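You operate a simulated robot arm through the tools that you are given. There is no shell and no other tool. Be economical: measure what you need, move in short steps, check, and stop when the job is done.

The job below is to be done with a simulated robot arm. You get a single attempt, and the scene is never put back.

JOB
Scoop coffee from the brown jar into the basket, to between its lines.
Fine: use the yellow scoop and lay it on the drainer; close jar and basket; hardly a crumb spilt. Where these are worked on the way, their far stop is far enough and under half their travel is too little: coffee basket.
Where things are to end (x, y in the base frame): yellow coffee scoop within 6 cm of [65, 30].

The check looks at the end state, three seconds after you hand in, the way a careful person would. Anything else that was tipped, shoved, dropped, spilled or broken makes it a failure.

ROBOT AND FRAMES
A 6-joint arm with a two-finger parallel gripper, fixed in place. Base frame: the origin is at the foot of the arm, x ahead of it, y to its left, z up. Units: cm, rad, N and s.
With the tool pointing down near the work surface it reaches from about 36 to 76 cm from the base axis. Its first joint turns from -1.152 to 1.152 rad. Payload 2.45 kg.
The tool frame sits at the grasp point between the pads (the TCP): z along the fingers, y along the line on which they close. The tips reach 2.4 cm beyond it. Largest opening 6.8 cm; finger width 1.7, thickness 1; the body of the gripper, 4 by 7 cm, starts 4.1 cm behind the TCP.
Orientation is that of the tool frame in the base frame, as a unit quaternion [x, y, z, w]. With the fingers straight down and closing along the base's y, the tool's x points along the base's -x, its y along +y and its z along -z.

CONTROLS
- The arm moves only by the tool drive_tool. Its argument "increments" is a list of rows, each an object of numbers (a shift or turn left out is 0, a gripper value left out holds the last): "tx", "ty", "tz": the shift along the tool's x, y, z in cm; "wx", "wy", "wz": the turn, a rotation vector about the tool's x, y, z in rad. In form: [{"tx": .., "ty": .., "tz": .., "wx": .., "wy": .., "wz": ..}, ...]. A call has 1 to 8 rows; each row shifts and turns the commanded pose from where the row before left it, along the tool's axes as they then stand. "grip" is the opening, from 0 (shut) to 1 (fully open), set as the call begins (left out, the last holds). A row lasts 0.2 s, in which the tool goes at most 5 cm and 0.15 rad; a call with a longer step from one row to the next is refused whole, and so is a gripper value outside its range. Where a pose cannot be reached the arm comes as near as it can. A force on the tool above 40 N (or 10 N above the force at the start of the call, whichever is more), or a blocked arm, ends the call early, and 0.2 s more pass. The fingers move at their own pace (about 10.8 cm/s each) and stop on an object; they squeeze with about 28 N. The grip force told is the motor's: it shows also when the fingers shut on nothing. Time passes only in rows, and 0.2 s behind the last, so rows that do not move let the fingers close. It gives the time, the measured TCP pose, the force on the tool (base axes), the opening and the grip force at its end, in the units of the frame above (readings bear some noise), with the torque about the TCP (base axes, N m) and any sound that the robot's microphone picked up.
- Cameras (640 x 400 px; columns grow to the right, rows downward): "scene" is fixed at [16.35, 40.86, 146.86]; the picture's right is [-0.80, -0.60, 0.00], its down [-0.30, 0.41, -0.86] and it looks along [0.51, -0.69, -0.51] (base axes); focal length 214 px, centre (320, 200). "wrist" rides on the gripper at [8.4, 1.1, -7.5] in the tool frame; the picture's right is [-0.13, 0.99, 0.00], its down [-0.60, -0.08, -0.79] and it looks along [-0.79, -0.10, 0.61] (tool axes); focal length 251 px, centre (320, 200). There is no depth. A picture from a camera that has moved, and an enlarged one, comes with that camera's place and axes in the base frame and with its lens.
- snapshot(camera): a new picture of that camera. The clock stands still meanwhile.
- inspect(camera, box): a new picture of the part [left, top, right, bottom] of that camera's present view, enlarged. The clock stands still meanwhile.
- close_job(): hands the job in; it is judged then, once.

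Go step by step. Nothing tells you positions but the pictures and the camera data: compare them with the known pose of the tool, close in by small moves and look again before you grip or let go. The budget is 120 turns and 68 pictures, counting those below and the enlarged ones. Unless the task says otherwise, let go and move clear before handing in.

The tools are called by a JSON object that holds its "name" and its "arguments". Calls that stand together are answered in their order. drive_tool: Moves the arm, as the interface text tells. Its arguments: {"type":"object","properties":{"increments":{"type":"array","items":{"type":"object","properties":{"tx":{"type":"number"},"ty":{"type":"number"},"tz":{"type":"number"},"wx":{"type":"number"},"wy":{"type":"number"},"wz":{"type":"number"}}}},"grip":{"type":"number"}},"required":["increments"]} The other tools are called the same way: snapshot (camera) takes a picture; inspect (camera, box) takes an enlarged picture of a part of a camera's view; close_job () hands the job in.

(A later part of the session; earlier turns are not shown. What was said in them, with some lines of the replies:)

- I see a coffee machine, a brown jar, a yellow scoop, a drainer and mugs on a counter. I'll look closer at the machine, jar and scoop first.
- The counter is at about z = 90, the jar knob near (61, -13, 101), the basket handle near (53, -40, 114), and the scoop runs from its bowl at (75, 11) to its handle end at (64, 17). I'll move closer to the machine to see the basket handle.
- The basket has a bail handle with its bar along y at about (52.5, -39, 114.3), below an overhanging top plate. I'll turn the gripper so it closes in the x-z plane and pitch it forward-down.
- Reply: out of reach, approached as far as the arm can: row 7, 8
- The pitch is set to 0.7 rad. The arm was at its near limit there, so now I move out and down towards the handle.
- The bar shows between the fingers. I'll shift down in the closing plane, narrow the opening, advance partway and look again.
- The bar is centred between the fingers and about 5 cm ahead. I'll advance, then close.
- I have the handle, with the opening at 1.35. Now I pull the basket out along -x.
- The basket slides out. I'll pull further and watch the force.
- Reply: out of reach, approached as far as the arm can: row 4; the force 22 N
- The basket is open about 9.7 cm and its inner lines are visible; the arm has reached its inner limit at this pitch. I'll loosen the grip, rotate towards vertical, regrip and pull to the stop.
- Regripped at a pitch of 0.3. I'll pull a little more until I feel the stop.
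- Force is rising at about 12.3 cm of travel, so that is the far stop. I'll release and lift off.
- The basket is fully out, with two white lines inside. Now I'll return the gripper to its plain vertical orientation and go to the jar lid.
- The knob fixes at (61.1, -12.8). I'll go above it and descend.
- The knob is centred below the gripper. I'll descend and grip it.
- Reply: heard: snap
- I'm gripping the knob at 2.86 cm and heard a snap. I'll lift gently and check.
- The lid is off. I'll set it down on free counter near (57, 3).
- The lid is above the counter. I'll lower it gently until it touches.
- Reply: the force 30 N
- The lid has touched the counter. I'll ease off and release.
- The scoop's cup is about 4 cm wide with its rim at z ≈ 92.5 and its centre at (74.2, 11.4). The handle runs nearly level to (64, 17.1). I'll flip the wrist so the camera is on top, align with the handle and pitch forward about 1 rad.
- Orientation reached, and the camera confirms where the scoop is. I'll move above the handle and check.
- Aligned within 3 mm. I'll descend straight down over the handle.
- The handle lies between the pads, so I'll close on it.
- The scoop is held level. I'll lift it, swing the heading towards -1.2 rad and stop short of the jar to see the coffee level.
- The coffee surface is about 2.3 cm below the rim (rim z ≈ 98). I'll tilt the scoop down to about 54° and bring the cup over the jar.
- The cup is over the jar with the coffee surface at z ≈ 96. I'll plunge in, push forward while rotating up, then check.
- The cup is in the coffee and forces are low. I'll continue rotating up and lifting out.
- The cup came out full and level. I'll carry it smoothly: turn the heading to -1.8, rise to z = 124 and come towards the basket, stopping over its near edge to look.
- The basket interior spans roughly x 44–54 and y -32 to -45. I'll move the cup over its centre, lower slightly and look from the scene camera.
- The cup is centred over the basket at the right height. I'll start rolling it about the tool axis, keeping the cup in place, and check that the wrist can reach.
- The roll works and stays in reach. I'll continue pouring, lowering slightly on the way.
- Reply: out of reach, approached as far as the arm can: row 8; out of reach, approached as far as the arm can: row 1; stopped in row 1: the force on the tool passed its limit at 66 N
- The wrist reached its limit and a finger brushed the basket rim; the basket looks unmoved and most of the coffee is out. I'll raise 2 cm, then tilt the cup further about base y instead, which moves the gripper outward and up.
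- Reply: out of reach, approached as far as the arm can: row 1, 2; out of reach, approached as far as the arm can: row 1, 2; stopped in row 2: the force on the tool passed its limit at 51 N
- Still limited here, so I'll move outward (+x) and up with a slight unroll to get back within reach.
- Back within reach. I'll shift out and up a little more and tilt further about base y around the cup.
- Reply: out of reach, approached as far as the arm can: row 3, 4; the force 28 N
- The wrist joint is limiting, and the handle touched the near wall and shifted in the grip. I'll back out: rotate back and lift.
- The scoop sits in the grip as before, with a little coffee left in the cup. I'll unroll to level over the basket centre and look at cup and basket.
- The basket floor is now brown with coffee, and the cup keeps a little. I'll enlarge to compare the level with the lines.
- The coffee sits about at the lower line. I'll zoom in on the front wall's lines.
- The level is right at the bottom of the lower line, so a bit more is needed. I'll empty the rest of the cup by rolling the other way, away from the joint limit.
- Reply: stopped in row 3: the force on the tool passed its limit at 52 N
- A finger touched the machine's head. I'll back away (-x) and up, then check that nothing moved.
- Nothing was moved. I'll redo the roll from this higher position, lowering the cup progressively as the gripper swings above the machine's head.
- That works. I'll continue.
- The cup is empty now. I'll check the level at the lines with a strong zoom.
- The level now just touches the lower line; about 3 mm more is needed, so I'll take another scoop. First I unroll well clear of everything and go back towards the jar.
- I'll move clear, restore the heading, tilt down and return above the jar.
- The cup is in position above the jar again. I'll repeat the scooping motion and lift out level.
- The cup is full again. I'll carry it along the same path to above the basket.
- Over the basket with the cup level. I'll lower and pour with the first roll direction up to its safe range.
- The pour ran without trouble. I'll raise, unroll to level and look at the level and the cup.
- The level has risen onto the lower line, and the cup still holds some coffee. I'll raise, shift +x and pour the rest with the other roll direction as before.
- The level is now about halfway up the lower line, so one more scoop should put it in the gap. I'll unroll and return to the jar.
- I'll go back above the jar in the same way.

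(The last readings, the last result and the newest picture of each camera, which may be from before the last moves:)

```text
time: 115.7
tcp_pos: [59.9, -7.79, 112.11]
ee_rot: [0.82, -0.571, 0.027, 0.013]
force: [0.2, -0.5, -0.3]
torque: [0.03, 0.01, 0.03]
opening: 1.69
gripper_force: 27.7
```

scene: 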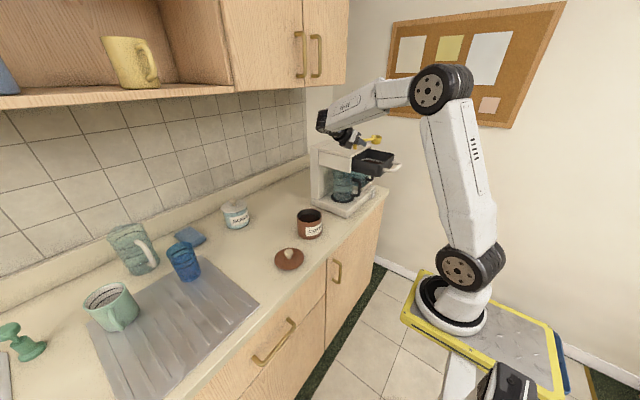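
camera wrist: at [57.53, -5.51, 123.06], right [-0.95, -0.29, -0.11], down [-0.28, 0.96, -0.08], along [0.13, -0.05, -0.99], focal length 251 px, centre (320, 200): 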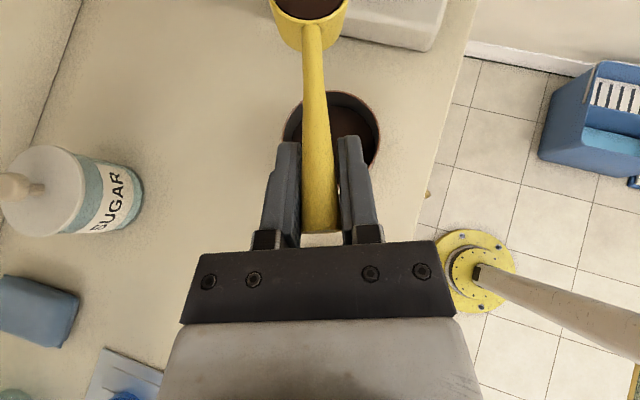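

The position is within a few mm; I'll correct that and scoop again, slightly deeper.

{"name": "drive_tool", "arguments": {"increments": [{"tz": 4, "tx": -0.55, "ty": 0.4}, {"tz": 3.6, "tx": -0.18}, {"tz": 1.6, "tx": -0.08}, {"tz": 1.6, "tx": -0.07}]}}

{"name": "drive_tool", "arguments": {"increments": [{"tx": -0.121, "tz": 0.173, "wy": 0.085}, {"tx": -0.099, "tz": 0.217, "wy": 0.085}, {"tx": -0.06, "tz": 0.1, "wy": 0.085}, {"tx": -0.036, "tz": 0.02, "wy": 0.085}]}}

{"name": "drive_tool", "arguments": {"increments": [{"tx": -0.263, "tz": -0.218, "wy": 0.065}, {"tx": -0.225, "tz": -0.202, "wy": 0.065}, {"tx": -0.191, "tz": -0.183, "wy": 0.065}, {"tx": -0.158, "tz": -0.163, "wy": 0.065}, {"tx": 0.9, "tz": -1.2}, {"tx": 0.9, "tz": -1.2, "wy": 0.05}, {"tx": 1.3, "tz": -1.6, "wy": 0.05}, {"tx": 1.4, "tz": -1.5, "wy": 0.05}]}}

{"name": "drive_tool", "arguments": {"increments": [{"tx": 1.5, "tz": -1.3, "wy": 0.06}, {"tx": 1.5, "tz": -1.1, "wy": 0.06}, {"wy": 0.06}, {"wy": 0.02}]}}

{"name": "snapshot", "arguments": {"camera": "wrist"}}

```text
time: 116.7
tcp_pos: [59.39, -7.72, 101.57]
ee_rot: [0.82, -0.572, 0.028, 0.011]
force: [-2.8, 2.6, 16.9]
torque: [-0.33, 0.05, -0.12]
opening: 1.72
gripper_force: 27.9
```

```text
time: 117.7
tcp_pos: [59.22, -7.37, 100.68]
ee_rot: [0.803, -0.562, 0.165, 0.109]
force: [-0.6, -0.4, -1.1]
torque: [0.03, 0.0, 0.0]
opening: 1.69
gripper_force: 28.4
```

```text
time: 119.5
tcp_pos: [58.83, -6.38, 108.05]
ee_rot: [0.753, -0.527, 0.325, 0.221]
force: [-0.5, 0.1, -0.5]
torque: [0.01, 0.02, 0.01]
opening: 1.7
gripper_force: 27.7
```

```text
time: 120.5
tcp_pos: [59.01, -6.52, 111.98]
ee_rot: [0.717, -0.503, 0.4, 0.272]
force: [0.4, -0.3, -0.3]
torque: [0.03, 0.02, 0.04]
opening: 1.69
gripper_force: 27.9
```

```text
8 pictures are left
camera wrist: at [57.06, -5.33, 123.11], right [-0.95, -0.28, -0.12], down [-0.27, 0.96, -0.09], along [0.14, -0.05, -0.99], focal length 251 px, centre (320, 200)
```

wrist: 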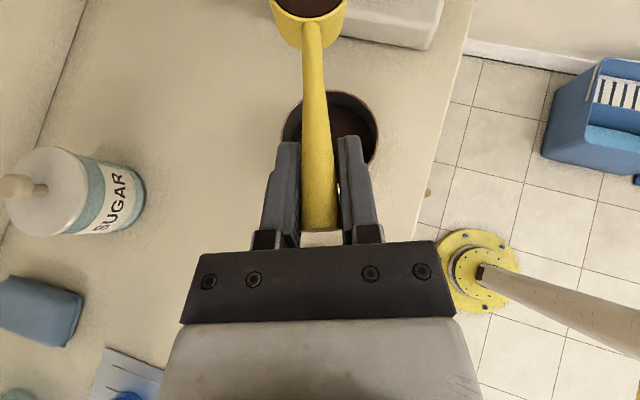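

Full again. I'll carry it to the basket and pour in the same two stages.

{"name": "drive_tool", "arguments": {"increments": [{"wx": -0.0831, "wz": 0.0557}, {"wx": -0.0831, "wz": 0.0557}, {"wx": -0.0831, "wz": 0.0557}, {"wx": -0.0831, "wz": 0.0557}, {"wx": -0.0831, "wz": 0.0557}, {"wx": -0.0831, "wz": 0.0557}, {"tx": 1.2, "ty": 0.6}, {"tx": 2.2, "ty": 1.1}]}}

{"name": "drive_tool", "arguments": {"increments": [{"tx": 2.5, "tz": 0.06, "ty": 1.25}, {"tx": 2.5, "tz": 0.06, "ty": 1.25}, {"tx": 2.4, "tz": 0.06, "ty": 1.25}, {"tx": 2.2, "tz": 0.06, "ty": 1.2}, {"tx": 1.5, "ty": 0.8}, {"tx": 0.8, "tz": 1.2, "ty": -0.3}, {"tx": 1.5, "tz": 2.3, "ty": -0.65}, {"tx": 1, "tz": 1.5, "ty": -0.4}]}}

{"name": "drive_tool", "arguments": {"increments": [{"tx": 0.97, "tz": 1.445, "ty": -0.57}, {"tx": 0.97, "tz": 1.445, "ty": -0.57}, {"tx": 0.97, "tz": 1.445, "ty": -0.57}, {"tx": 0.97, "tz": 1.445, "ty": -0.57}, {"tx": 0.97, "tz": 1.445, "ty": -0.57}, {"tx": 0.97, "tz": 1.445, "ty": -0.57}, {}]}}

```text
time: 122.3
tcp_pos: [56.71, -7.95, 114.87]
ee_rot: [-0.535, 0.696, -0.302, -0.371]
force: [-0.2, 0.6, -0.8]
torque: [0.02, 0.06, 0.01]
opening: 1.71
gripper_force: 28.3
```

```text
time: 124.1
tcp_pos: [49.24, -18.81, 124.08]
ee_rot: [-0.536, 0.696, -0.303, -0.371]
force: [0.1, -0.8, -0.3]
torque: [0.01, 0.0, -0.01]
opening: 1.69
gripper_force: 28.3
```

```text
time: 125.7
tcp_pos: [50.02, -29.6, 124.23]
ee_rot: [-0.536, 0.696, -0.302, -0.37]
force: [0.3, 0.0, -1.4]
torque: [-0.01, 0.01, 0.0]
opening: 1.69
gripper_force: 28.5
```

{"name": "drive_tool", "arguments": {"increments": [{"tx": -1.5, "ty": -0.4, "tz": 0.97}, {"tx": -1.5, "ty": -0.4, "tz": 0.97}, {"tx": 0.054, "ty": 0.713, "wz": -0.149}, {"tx": 0.054, "ty": 0.713, "wz": -0.149}, {"tx": 0.054, "ty": 0.713, "wz": -0.149}, {"tx": 0.054, "ty": 0.713, "wz": -0.149}, {"tx": 0.054, "ty": 0.713, "wz": -0.149}]}}

{"name": "drive_tool", "arguments": {"increments": [{"tx": -0.19, "ty": 0.48, "tz": 0.216, "wz": -0.149}, {"tx": -0.156, "ty": 0.45, "tz": 0.216, "wz": -0.149}, {"tx": -0.114, "ty": 0.42, "tz": 0.216, "wz": -0.149}, {"tx": 0.054, "ty": 0.713, "wz": -0.149}, {"tx": 0.054, "ty": 0.713, "wz": -0.149}, {}, {}]}}

{"name": "drive_tool", "arguments": {"increments": [{"tx": 0.2, "ty": 2.5, "tz": -1.6}, {"tx": 0.054, "ty": -0.713, "wz": 0.149}, {"tx": 0.054, "ty": -0.713, "wz": 0.149}, {"tx": 0.054, "ty": -0.713, "wz": 0.149}, {"tx": 0.054, "ty": -0.713, "wz": 0.149}, {"tx": 0.054, "ty": -0.713, "wz": 0.149}, {"tx": 0.054, "ty": -0.713, "wz": 0.149}]}}

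{"name": "drive_tool", "arguments": {"increments": [{"tx": 0.054, "ty": -0.713, "wz": 0.149}, {"tx": 0.054, "ty": -0.713, "wz": 0.149}, {"tx": 0.054, "ty": -0.713, "wz": 0.149}, {"tx": 0.054, "ty": -0.713, "wz": 0.149}, {}]}}

{"name": "inspect", "arguments": {"camera": "wrist", "box": [340, 0, 400, 40]}}

```text
time: 127.3
tcp_pos: [47.45, -29.66, 121.54]
ee_rot: [0.753, -0.452, 0.146, 0.455]
force: [0.4, 1.1, -0.5]
torque: [0.01, 0.0, 0.04]
opening: 1.7
gripper_force: 28.1
```

```text
time: 128.9
tcp_pos: [45.57, -30.93, 123.1]
ee_rot: [0.866, -0.148, -0.029, 0.477]
force: [1.3, -0.3, 0.7]
torque: [0.05, 0.03, 0.02]
opening: 1.69
gripper_force: 27.8
```

```text
time: 130.5
tcp_pos: [48.16, -29.69, 122.97]
ee_rot: [0.715, -0.509, 0.181, 0.443]
force: [0.7, -0.3, -0.1]
torque: [0.01, 0.0, -0.03]
opening: 1.71
gripper_force: 27.9
```

```text
time: 131.7
tcp_pos: [50.78, -29.8, 122.27]
ee_rot: [-0.535, 0.696, -0.303, -0.37]
force: [0.7, -0.2, -0.8]
torque: [-0.01, -0.03, 0.01]
opening: 1.68
gripper_force: 28.0
```

```text
10.00 times, centred on (370, 20) of wrist
camera zoom: at [49.82, -27.9, 133.44], right [-0.94, 0.31, -0.13], down [0.32, 0.94, -0.07], along [0.1, -0.11, -0.99], focal length 2514 px, centre (-180, 2000)
```

zoom: 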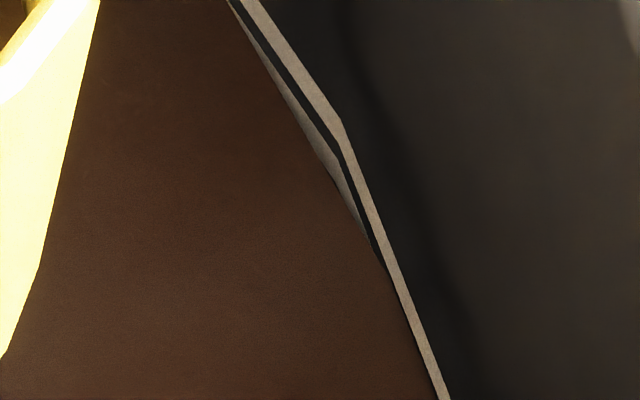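

The coffee now lies between the lines at the front wall. I'll check the rest of the basket before deciding about the remainder in the cup.

{"name": "inspect", "arguments": {"camera": "wrist", "box": [200, 0, 440, 160]}}

```text
2.50 times, centred on (320, 80) of wrist
camera zoom: at [49.82, -27.9, 133.44], right [-0.94, 0.31, -0.13], down [0.32, 0.94, -0.07], along [0.1, -0.11, -0.99], focal length 629 px, centre (320, 500)
```

zoom: 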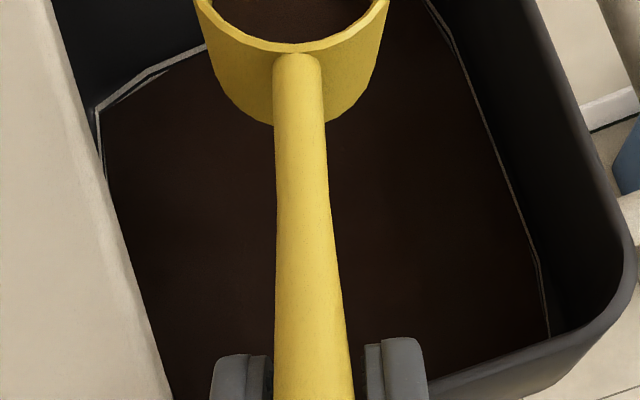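

The lower line is covered nearly all round and the upper line is still visible everywhere, so the level is between the lines. I'll return the leftover in the cup to the jar: raise, retreat and go over the jar level.

{"name": "drive_tool", "arguments": {"increments": [{"tx": 2.52, "tz": -1.62}, {"tx": -1.56, "ty": 0.88, "tz": -2.42}, {"tx": -1.56, "ty": 0.88, "tz": -2.42}, {"tx": -1.56, "ty": 0.88, "tz": -2.42}, {"tx": -1.56, "ty": 0.88, "tz": -2.42}, {"wx": 0.0993, "wz": -0.0638}, {"wx": 0.0993, "wz": -0.0638}, {"wx": 0.0993, "wz": -0.0638}]}}

{"name": "drive_tool", "arguments": {"increments": [{"wx": 0.0993, "wz": -0.0638}, {"wx": 0.0993, "wz": -0.0638}, {"tx": -1.5, "ty": -2.6, "tz": 0.1}, {"tx": -3, "ty": -2.6, "tz": 0.15}, {"tx": -3.3, "ty": -2.6, "tz": 0.15}, {"tx": -3.3, "ty": -2.6, "tz": 0.15}, {"tx": -3.3, "ty": -2, "tz": 0.15}, {"tx": -3.3, "tz": 0.15}]}}

{"name": "drive_tool", "arguments": {"increments": [{"tx": -2.4, "tz": 0.1}, {"tx": -1.4, "tz": 0.1}, {}]}}

```text
time: 133.5
tcp_pos: [50.02, -17.66, 125.18]
ee_rot: [0.649, -0.588, 0.366, 0.313]
force: [0.1, -0.1, -0.6]
torque: [0.0, -0.02, 0.05]
opening: 1.68
gripper_force: 27.8
```

```text
time: 135.3
tcp_pos: [59.4, -5.33, 110.28]
ee_rot: [0.713, -0.508, 0.402, 0.27]
force: [0.1, -0.4, -0.2]
torque: [0.03, -0.01, 0.01]
opening: 1.68
gripper_force: 27.8
```

```text
time: 136.1
tcp_pos: [58.75, -3.54, 107.0]
ee_rot: [0.713, -0.508, 0.402, 0.271]
force: [0.3, 0.2, -0.7]
torque: [-0.01, 0.02, 0.01]
opening: 1.71
gripper_force: 28.0
```

Nearly centred over the jar. I'll correct laterally, tilt around the cup, lower and tip it out into the jar.

{"name": "drive_tool", "arguments": {"increments": [{"tx": -0.32, "ty": 0.8, "tz": -0.5}, {"tx": 1.215, "tz": -0.624, "wy": -0.149}, {"tx": 1.215, "tz": -0.624, "wy": -0.149}, {"tx": 1.215, "tz": -0.624, "wy": -0.149}, {"tx": 1.215, "tz": -0.624, "wy": -0.149}, {"tx": 1.215, "tz": -0.624, "wy": -0.149}, {"tx": 1.215, "tz": -0.624, "wy": -0.149}, {"tx": -0.3, "tz": 3}]}}

{"name": "drive_tool", "arguments": {"increments": [{"tx": -0.2, "tz": 2}, {"tx": 1.215, "tz": -0.624, "wy": -0.149}, {"tx": 1.215, "tz": -0.624, "wy": -0.149}, {"tx": 1.215, "tz": -0.624, "wy": -0.149}, {"tx": 1.215, "tz": -0.624, "wy": -0.149}, {}]}}

{"name": "inspect", "arguments": {"camera": "scene", "box": [260, 160, 360, 250]}}

```text
time: 137.9
tcp_pos: [58.78, -6.78, 110.93]
ee_rot: [0.816, -0.575, 0.054, 0.024]
force: [-0.3, -0.4, 0.1]
torque: [0.03, -0.01, 0.0]
opening: 1.71
gripper_force: 28.0
```

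```text
time: 139.3
tcp_pos: [60.54, -11.64, 110.7]
ee_rot: [0.796, -0.556, -0.189, -0.146]
force: [-0.1, -0.7, -1.0]
torque: [-0.01, 0.02, 0.05]
opening: 1.7
gripper_force: 27.8
```

```text
4.44 times, centred on (310, 205) of scene
camera zoom: at [16.35, 40.85, 146.86], right [-0.8, -0.6, 0.0], down [-0.3, 0.41, -0.86], along [0.51, -0.69, -0.51], focal length 953 px, centre (364, 178)
```

zoom: 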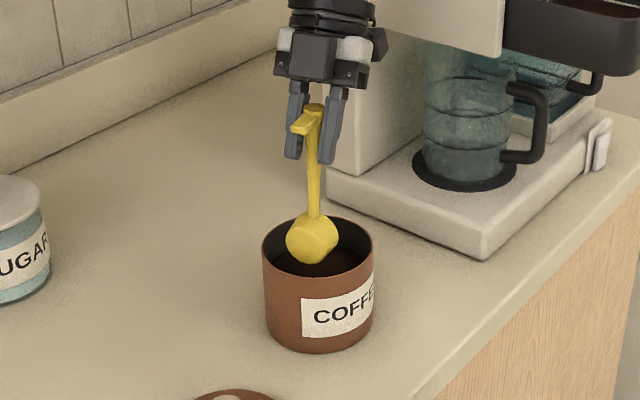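

The leftover is tipping into the jar. I'll tilt a little more to empty it, then rise, level the scoop and turn the heading for the drainer.

{"name": "drive_tool", "arguments": {"increments": [{"tx": 1.215, "tz": -0.624, "wy": -0.149}, {"tx": 1.215, "tz": -0.624, "wy": -0.149}, {}, {"tx": -1.1, "tz": 0.8, "wy": 0.149}, {"tx": -1.1, "tz": 0.8, "wy": 0.149}, {"tx": -1.7, "tz": -3.1}, {"tx": -1.7, "tz": -3.1}]}}

{"name": "drive_tool", "arguments": {"increments": [{"wy": 0.149}, {"wy": 0.149}, {"wy": 0.149}, {"wy": 0.149}, {"wy": 0.149}, {"wy": 0.149}, {"wy": 0.149}, {"wy": 0.149}]}}

{"name": "drive_tool", "arguments": {"increments": [{"wy": 0.149}, {"wy": 0.149}, {"wx": 0.1025, "wz": -0.0655}, {"wx": 0.1025, "wz": -0.0655}, {"wx": 0.1025, "wz": -0.0655}, {"wx": 0.1025, "wz": -0.0655}, {"wx": 0.1025, "wz": -0.0655}, {}]}}

```text
time: 140.9
tcp_pos: [60.38, -11.29, 117.73]
ee_rot: [0.795, -0.557, -0.189, -0.145]
force: [0.2, 0.0, -0.1]
torque: [0.02, 0.04, 0.02]
opening: 1.69
gripper_force: 27.6
```

```text
time: 142.7
tcp_pos: [60.42, -11.4, 117.86]
ee_rot: [0.764, -0.542, 0.292, 0.193]
force: [0.1, -0.3, 0.0]
torque: [-0.04, -0.01, 0.04]
opening: 1.71
gripper_force: 27.6
```

```text
time: 144.5
tcp_pos: [60.33, -11.39, 117.74]
ee_rot: [0.83, -0.269, 0.467, 0.144]
force: [0.1, -0.3, 0.2]
torque: [0.01, -0.04, -0.01]
opening: 1.74
gripper_force: 28.0
```

Now I'll carry the empty scoop over to the drainer.

{"name": "drive_tool", "arguments": {"increments": [{"tx": -2.49, "ty": -3.62, "tz": -1.63}, {"tx": -2.49, "ty": -3.62, "tz": -1.63}, {"tx": -2.49, "ty": -3.62, "tz": -1.63}, {"tx": -2.49, "ty": -3.62, "tz": -1.63}, {"tx": -2.49, "ty": -3.62, "tz": -1.63}, {"tx": -2.49, "ty": -3.62, "tz": -1.63}, {"tx": -2.49, "ty": -3.62, "tz": -1.63}, {"tx": -2.49, "ty": -3.62, "tz": -1.63}]}}

{"name": "drive_tool", "arguments": {"increments": [{"tx": -2.49, "ty": -3.62, "tz": -1.63}, {"tx": -2.49, "ty": -3.62, "tz": -1.63}, {}]}}

{"name": "snapshot", "arguments": {"camera": "wrist"}}

```text
time: 146.3
tcp_pos: [59.71, 24.62, 107.85]
ee_rot: [0.829, -0.27, 0.467, 0.144]
force: [0.0, -0.3, -0.2]
torque: [0.0, 0.03, 0.01]
opening: 1.71
gripper_force: 27.9
```

```text
time: 147.1
tcp_pos: [59.38, 33.92, 105.58]
ee_rot: [0.83, -0.268, 0.467, 0.144]
force: [0.8, -0.1, 0.0]
torque: [0.04, 0.01, 0.03]
opening: 1.69
gripper_force: 28.2
```

```text
4 pictures are left
camera wrist: at [57.0, 34.01, 116.56], right [-0.63, -0.77, -0.12], down [-0.76, 0.64, -0.1], along [0.15, 0.03, -0.99], focal length 251 px, centre (320, 200)
```

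wrist: 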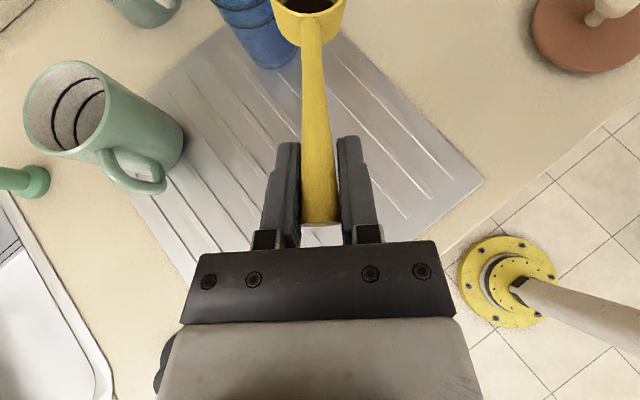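

Above the drainer with clearance to the blue cup. I'll descend to just above the surface, then slowly until contact.

{"name": "drive_tool", "arguments": {"increments": [{"tx": -2.98, "tz": 1.83}, {"tx": -2.98, "tz": 1.83}, {"tx": -2.56, "tz": 1.57}, {}]}}

{"name": "drive_tool", "arguments": {"increments": [{"tx": -0.34, "tz": 0.21}, {"tx": -0.34, "tz": 0.21}, {}]}}

```text
time: 148.1
tcp_pos: [59.56, 33.81, 95.63]
ee_rot: [0.83, -0.269, 0.467, 0.143]
force: [-0.5, 0.6, -1.2]
torque: [-0.01, -0.01, 0.01]
opening: 1.68
gripper_force: 27.8
```

```text
time: 148.9
tcp_pos: [59.51, 33.98, 94.76]
ee_rot: [0.83, -0.27, 0.467, 0.144]
force: [0.1, -0.7, -0.2]
torque: [0.02, 0.01, 0.02]
opening: 1.67
gripper_force: 28.0
```

{"name": "drive_tool", "arguments": {"increments": [{"tx": -0.26, "tz": 0.16}, {"tx": -0.26, "tz": 0.16}, {}]}}

{"name": "drive_tool", "arguments": {"increments": [{"tx": -0.17, "tz": 0.1}, {"tx": -0.17, "tz": 0.1}, {}]}}

```text
time: 149.7
tcp_pos: [59.73, 33.93, 94.12]
ee_rot: [0.83, -0.269, 0.467, 0.144]
force: [0.3, 0.2, -0.4]
torque: [0.05, 0.0, -0.01]
opening: 1.7
gripper_force: 27.9
```

```text
time: 150.5
tcp_pos: [59.74, 33.9, 93.68]
ee_rot: [0.83, -0.268, 0.467, 0.143]
force: [-0.2, -0.4, -0.6]
torque: [0.0, -0.01, -0.04]
opening: 1.68
gripper_force: 27.8
```

No contact yet, so I'll keep lowering in small steps.

{"name": "drive_tool", "arguments": {"increments": [{"tx": -0.17, "tz": 0.1}, {"tx": -0.17, "tz": 0.1}, {}]}}

```text
time: 151.3
tcp_pos: [59.66, 33.95, 93.32]
ee_rot: [0.83, -0.269, 0.467, 0.144]
force: [0.7, -0.3, -1.0]
torque: [0.01, 0.01, -0.03]
opening: 1.71
gripper_force: 27.9
```

{"name": "drive_tool", "arguments": {"increments": [{"tx": -0.17, "tz": 0.1}, {"tx": -0.1, "tz": 0.06}, {}]}}

```text
time: 152.1
tcp_pos: [59.66, 33.98, 93.22]
ee_rot: [0.83, -0.269, 0.467, 0.143]
force: [-1.2, 1.4, 6.6]
torque: [-0.46, -0.51, 0.13]
opening: 1.72
gripper_force: 28.0
```

Contact. I'll release and lift away.

{"name": "drive_tool", "arguments": {"increments": [{}, {}, {}], "grip": 0.5}}

{"name": "drive_tool", "arguments": {"increments": [{"tx": 0.85, "tz": -0.52}, {"tx": 2.13, "tz": -1.3}, {"tx": 3.4, "tz": -2.1}, {"tx": 3.4, "tz": -2.1}, {"tx": 3.4, "tz": -2.1}, {}]}}

{"name": "snapshot", "arguments": {"camera": "scene"}}

```text
time: 152.9
tcp_pos: [59.63, 33.97, 93.12]
ee_rot: [0.83, -0.268, 0.468, 0.143]
force: [0.1, 0.5, 1.6]
torque: [-0.01, 0.0, 0.02]
opening: 3.39
gripper_force: 0.1
```

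```text
time: 154.3
tcp_pos: [59.22, 33.94, 108.76]
ee_rot: [0.83, -0.268, 0.467, 0.144]
force: [-1.0, -0.3, 0.1]
torque: [-0.02, 0.01, -0.02]
opening: 3.4
gripper_force: 0.1
```

```text
3 pictures are left
```

scene: 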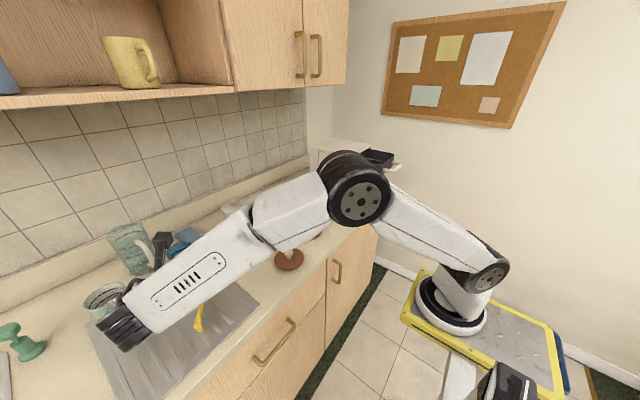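

The scoop lies on the drainer. Next is the lid: bring the gripper back to vertical and neutral, then over the lid at (57.3, 3.15).

{"name": "drive_tool", "arguments": {"increments": [{"wy": -0.1457}, {"wy": -0.1457}, {"wy": -0.1457}, {"wy": -0.1457}, {"wy": -0.1457}, {"wy": -0.1457}, {"wy": -0.1457}, {"tz": -3}]}}

{"name": "drive_tool", "arguments": {"increments": [{"wz": 0.149}, {"wz": 0.149}, {"wz": 0.149}, {"wz": 0.149}, {"wz": 0.149}, {"wz": 0.149}, {"wz": 0.149}, {"wz": 0.149}], "grip": 1}}

{"name": "drive_tool", "arguments": {"increments": [{"wz": 0.149}, {"wz": 0.149}, {"wz": 0.149}, {"wz": 0.149}, {"wz": 0.149}, {"wz": 0.149}, {"wz": 0.149}, {"wz": 0.149}]}}

{"name": "drive_tool", "arguments": {"increments": [{"wz": 0.146}, {}]}}

```text
time: 156.1
tcp_pos: [59.3, 33.77, 111.62]
ee_rot: [0.953, -0.303, 0.002, -0.008]
force: [-0.2, 0.5, 0.5]
torque: [-0.06, -0.02, 0.01]
opening: 3.4
gripper_force: 0.0
```

```text
time: 157.9
tcp_pos: [59.39, 33.68, 111.48]
ee_rot: [-0.616, 0.788, 0.001, 0.006]
force: [0.3, -0.3, 0.1]
torque: [-0.01, -0.01, 0.02]
opening: 6.8
gripper_force: 0.1
```

```text
time: 159.7
tcp_pos: [59.35, 33.73, 111.67]
ee_rot: [-0.067, 0.998, 0.005, 0.004]
force: [-0.8, -0.3, -0.7]
torque: [0.0, -0.05, 0.0]
opening: 6.78
gripper_force: 0.0
```

```text
time: 160.3
tcp_pos: [59.27, 33.77, 111.65]
ee_rot: [0.006, 1.0, 0.005, 0.004]
force: [0.5, 0.0, -0.8]
torque: [0.01, 0.0, 0.01]
opening: 6.8
gripper_force: 0.0
```

{"name": "drive_tool", "arguments": {"increments": [{"tx": 0.286, "ty": -4.37}, {"tx": 0.286, "ty": -4.37}, {"tx": 0.286, "ty": -4.37}, {"tx": 0.286, "ty": -4.37}, {"tx": 0.286, "ty": -4.37}, {"tx": 0.286, "ty": -4.37}, {"tx": 0.286, "ty": -4.37}, {}]}}

{"name": "drive_tool", "arguments": {"increments": [{"tz": 4}, {"tz": 4}, {}, {}]}}

{"name": "snapshot", "arguments": {"camera": "wrist"}}

```text
time: 162.1
tcp_pos: [57.23, 3.06, 111.41]
ee_rot: [0.004, 1.0, 0.005, 0.004]
force: [0.1, 0.6, 0.0]
torque: [0.01, 0.0, 0.04]
opening: 6.82
gripper_force: 0.1
```

```text
time: 163.1
tcp_pos: [57.18, 2.92, 103.18]
ee_rot: [0.005, 1.0, 0.005, 0.003]
force: [0.0, -0.5, -0.3]
torque: [0.0, -0.03, 0.02]
opening: 6.81
gripper_force: 0.1
```

```text
2 pictures are left
camera wrist: at [48.67, 3.99, 110.57], right [0.14, 0.99, 0.01], down [0.6, -0.09, 0.8], along [0.79, -0.1, -0.6], focal length 251 px, centre (320, 200)
```

wrist: 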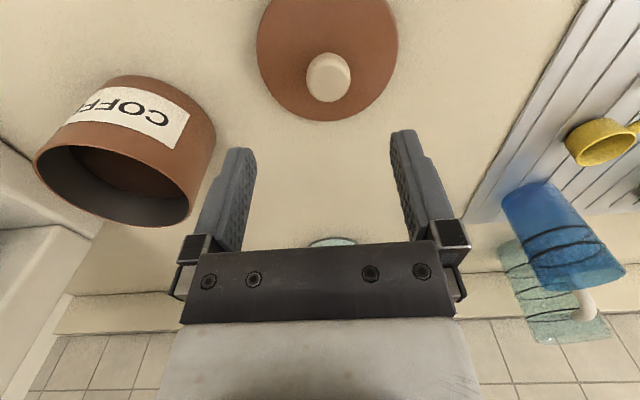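

The lid knob is at (57.3, 3.5) as expected. I'll descend, grip and lift.

{"name": "drive_tool", "arguments": {"increments": [{"tz": 3, "ty": 0.35}, {"tz": 3}, {"tz": 2.6}, {"tz": 0.4}, {}]}}

{"name": "drive_tool", "arguments": {"increments": [{}, {}, {}], "grip": 0}}

{"name": "drive_tool", "arguments": {"increments": [{"tz": -1}, {"tz": -2.5}, {"tz": -4}, {"tz": -4}, {"tz": -4}, {}]}}

```text
time: 164.3
tcp_pos: [57.43, 3.57, 94.19]
ee_rot: [0.005, 1.0, 0.005, 0.004]
force: [-0.8, 0.0, 0.9]
torque: [-0.02, 0.0, -0.01]
opening: 6.81
gripper_force: 0.2
```

```text
time: 165.1
tcp_pos: [57.38, 3.62, 94.27]
ee_rot: [0.005, 1.0, 0.006, 0.004]
force: [-0.4, 0.1, -0.8]
torque: [-0.02, -0.01, 0.0]
opening: 2.85
gripper_force: 27.6
```

```text
time: 166.5
tcp_pos: [57.2, 3.47, 109.76]
ee_rot: [0.004, 1.0, 0.005, 0.004]
force: [-0.3, -1.2, -0.5]
torque: [0.01, 0.01, 0.0]
opening: 2.85
gripper_force: 28.3
```

The lid is in hand. I'll bring it over the jar and lower it.

{"name": "drive_tool", "arguments": {"increments": [{"tx": -1.0, "ty": -4.06}, {"tx": -1.0, "ty": -4.06}, {"tx": -1.0, "ty": -4.06}, {"tx": -1.0, "ty": -4.06}, {"tz": 3}, {"tz": 2}, {}, {}]}}

```text
time: 168.3
tcp_pos: [61.05, -12.67, 104.7]
ee_rot: [0.004, 1.0, 0.005, 0.004]
force: [-0.5, 1.4, -0.3]
torque: [-0.02, -0.02, 0.0]
opening: 2.85
gripper_force: 28.2
```

{"name": "drive_tool", "arguments": {"increments": [{"tx": -0.12, "ty": -0.1, "tz": 1}, {"tz": 0.7}, {"tz": 0.4}, {"tz": 0.2}, {}]}}

```text
time: 169.5
tcp_pos: [61.3, -12.72, 102.38]
ee_rot: [0.004, 1.0, 0.005, 0.004]
force: [0.2, -1.7, 0.9]
torque: [-0.02, 0.02, 0.01]
opening: 2.86
gripper_force: 28.1
```

{"name": "drive_tool", "arguments": {"increments": [{"tz": 0.2}, {"tz": 0.2}, {}]}}

{"name": "inspect", "arguments": {"camera": "scene", "box": [260, 160, 360, 250]}}

```text
time: 170.3
tcp_pos: [61.22, -12.8, 102.05]
ee_rot: [0.004, 1.0, 0.005, 0.003]
force: [0.0, -1.1, 0.2]
torque: [-0.01, -0.03, 0.0]
opening: 2.86
gripper_force: 28.2
```

```text
4.44 times, centred on (310, 205) of scene
camera zoom: at [16.35, 40.86, 146.87], right [-0.8, -0.6, 0.0], down [-0.3, 0.41, -0.86], along [0.51, -0.69, -0.51], focal length 953 px, centre (364, 178)
```

zoom: 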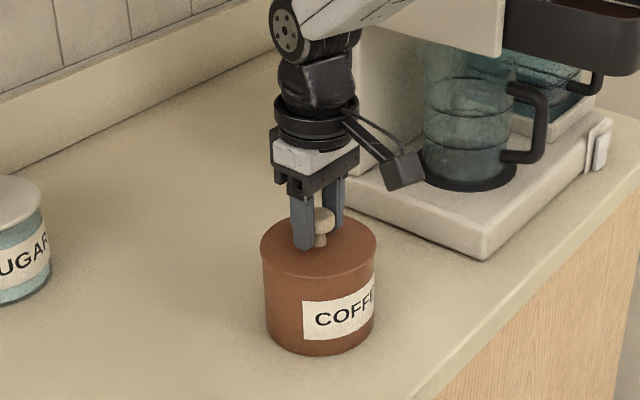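

The lid sits on the rim, well centred. I'll press gently until I feel contact, then release.

{"name": "drive_tool", "arguments": {"increments": [{"tz": 0.15}, {"tz": 0.15}, {"tz": 0.1}, {}]}}

```text
time: 171.3
tcp_pos: [61.31, -12.8, 101.87]
ee_rot: [0.004, 1.0, 0.005, 0.007]
force: [-5.6, 1.7, 31.6]
torque: [-0.14, -0.03, 0.07]
opening: 2.82
gripper_force: 28.3
```

The lid is seated. I'll release, rise and go round to the front of the basket handle with fingers shut.

{"name": "drive_tool", "arguments": {"increments": [{"tz": -0.15}, {}]}}

{"name": "drive_tool", "arguments": {"increments": [{}, {}, {}, {"tz": -3}, {"tz": -5}, {"tz": -5}, {"tz": -5}, {"tz": -5}], "grip": 1}}

{"name": "drive_tool", "arguments": {"increments": [{"tx": 3.23, "ty": -3.2}, {"tx": 3.23, "ty": -3.2}, {"tx": 3.23, "ty": -3.2}, {"tx": 3.23, "ty": -3.2}, {"tx": 3.23, "ty": -3.2}, {"tx": 3.23, "ty": -3.2}, {"tx": 3.23, "ty": -3.2}, {"tx": 3.1, "ty": -3.3}], "grip": 0}}

```text
time: 171.9
tcp_pos: [61.33, -12.74, 101.75]
ee_rot: [0.004, 1.0, 0.004, 0.006]
force: [6.8, -1.1, 16.4]
torque: [-0.19, -0.67, 0.02]
opening: 2.85
gripper_force: 27.9
```

```text
time: 173.7
tcp_pos: [61.09, -12.84, 124.86]
ee_rot: [0.004, 1.0, 0.004, 0.004]
force: [0.0, -0.4, 0.5]
torque: [-0.03, 0.0, -0.01]
opening: 6.77
gripper_force: 0.1
heard: snap
```

```text
time: 175.5
tcp_pos: [34.99, -38.65, 124.32]
ee_rot: [0.003, 1.0, 0.006, 0.004]
force: [0.0, -0.9, -0.3]
torque: [0.01, -0.02, 0.05]
opening: 0.0
gripper_force: 23.8
```

I'm in front of the handle with fingers shut. I'll descend to bar height and push in slowly.

{"name": "drive_tool", "arguments": {"increments": [{"tz": 4}, {"tz": 3.5}, {"tz": 1.8}, {"tx": -1.0}, {"tx": -1.0}, {"tx": -1.0}, {"tx": -1.0}]}}

{"name": "drive_tool", "arguments": {"increments": [{"tx": -0.8}, {"tx": -0.8}, {"tx": -0.8}, {"tx": -0.8}, {"tx": -0.8}, {"tx": -0.8}, {"tx": -0.8}, {"tx": -0.8}]}}

```text
time: 177.1
tcp_pos: [39.2, -38.28, 114.99]
ee_rot: [0.004, 1.0, 0.005, 0.003]
force: [-0.7, -0.2, -0.2]
torque: [0.03, -0.01, -0.01]
opening: 0.0
gripper_force: 23.4
```

```text
time: 178.9
tcp_pos: [45.5, -38.39, 114.86]
ee_rot: [0.005, 1.0, 0.005, 0.004]
force: [-0.9, -0.8, -1.1]
torque: [-0.01, 0.02, -0.01]
opening: 0.0
gripper_force: 23.9
```

{"name": "drive_tool", "arguments": {"increments": [{"tx": -0.7}, {"tx": -0.7}, {"tx": -0.7}, {"tx": -0.7}, {"tx": -0.7}, {"tx": -0.5}]}}

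```text
time: 180.3
tcp_pos: [49.52, -38.41, 114.99]
ee_rot: [0.003, 1.0, 0.005, 0.003]
force: [0.0, 0.6, -0.3]
torque: [0.05, 0.0, -0.03]
opening: 0.0
gripper_force: 23.8
```

{"name": "drive_tool", "arguments": {"increments": [{"tx": -0.4}, {"tx": -0.4}, {"tx": -0.3}, {"tx": -0.3}, {}]}}

```text
time: 180.9
tcp_pos: [49.64, -38.56, 115.07]
ee_rot: [0.006, 1.0, 0.008, -0.006]
force: [-11.4, 5.1, 4.1]
torque: [0.01, -0.09, 0.15]
opening: 0.01
gripper_force: 23.9
stopped in row 3: the force on the tool passed its limit at 46 N (the readings are from after the stop); the commanded pose is now the measured one
```

The basket is blocked at its home position. I'll back off, rise clear and take the last picture.

{"name": "drive_tool", "arguments": {"increments": [{"tx": 2}, {"tx": 3}, {"tx": 2, "tz": -3}, {"tz": -4}, {"tz": -4}, {"tz": -4}, {"tz": -4}, {}]}}

{"name": "inspect", "arguments": {"camera": "scene", "box": [280, 130, 400, 250]}}

```text
time: 182.7
tcp_pos: [42.77, -38.83, 133.97]
ee_rot: [0.005, 1.0, 0.008, -0.004]
force: [0.2, 0.4, -0.4]
torque: [0.03, -0.02, 0.0]
opening: 0.01
gripper_force: 23.5
```

```text
3.33 times, centred on (340, 190) of scene
camera zoom: at [16.35, 40.86, 146.87], right [-0.8, -0.6, 0.0], down [-0.3, 0.41, -0.86], along [0.51, -0.69, -0.51], focal length 715 px, centre (253, 233)
```

zoom: 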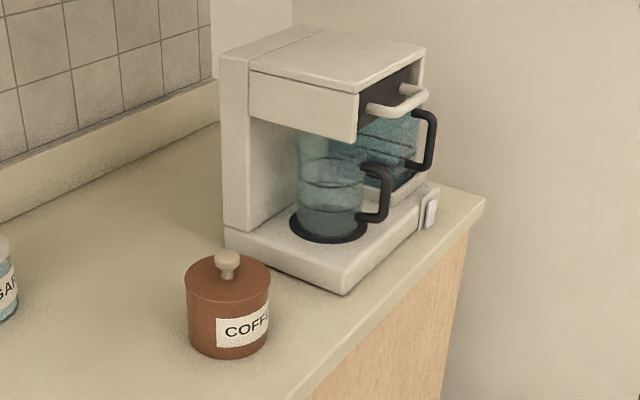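

The basket is closed, the lid is on the jar, the scoop lies on the drainer and the counter looks clean. The gripper is clear, so I'm handing in.

{"name": "close_job", "arguments": {}}

```text
The job is handed in.
```

I handed the job in with the basket filled to between its lines and closed, the jar lidded and the yellow scoop lying on the drainer.

- **Coffee level:** it took three scoops. In the last views the lower line was covered except at the corners and the upper line was still showing, so the surface is slightly uneven. I tipped what was left in the third scoop back into the jar.
- **Scoop:** its middle should be about 2 cm from [65, 30], judged from the arm's pose when I let go. A later picture showed it on the drainer. A little coffee may still be in its cup.
- **Bumps on the way:** while pouring, the gripper brushed the basket rim and once the machine's head, tripping the 40 N force limit each time. Nothing looked moved in the pictures afterwards.
- **Spills:** the counter around the jar and machine looked clean in the last picture.
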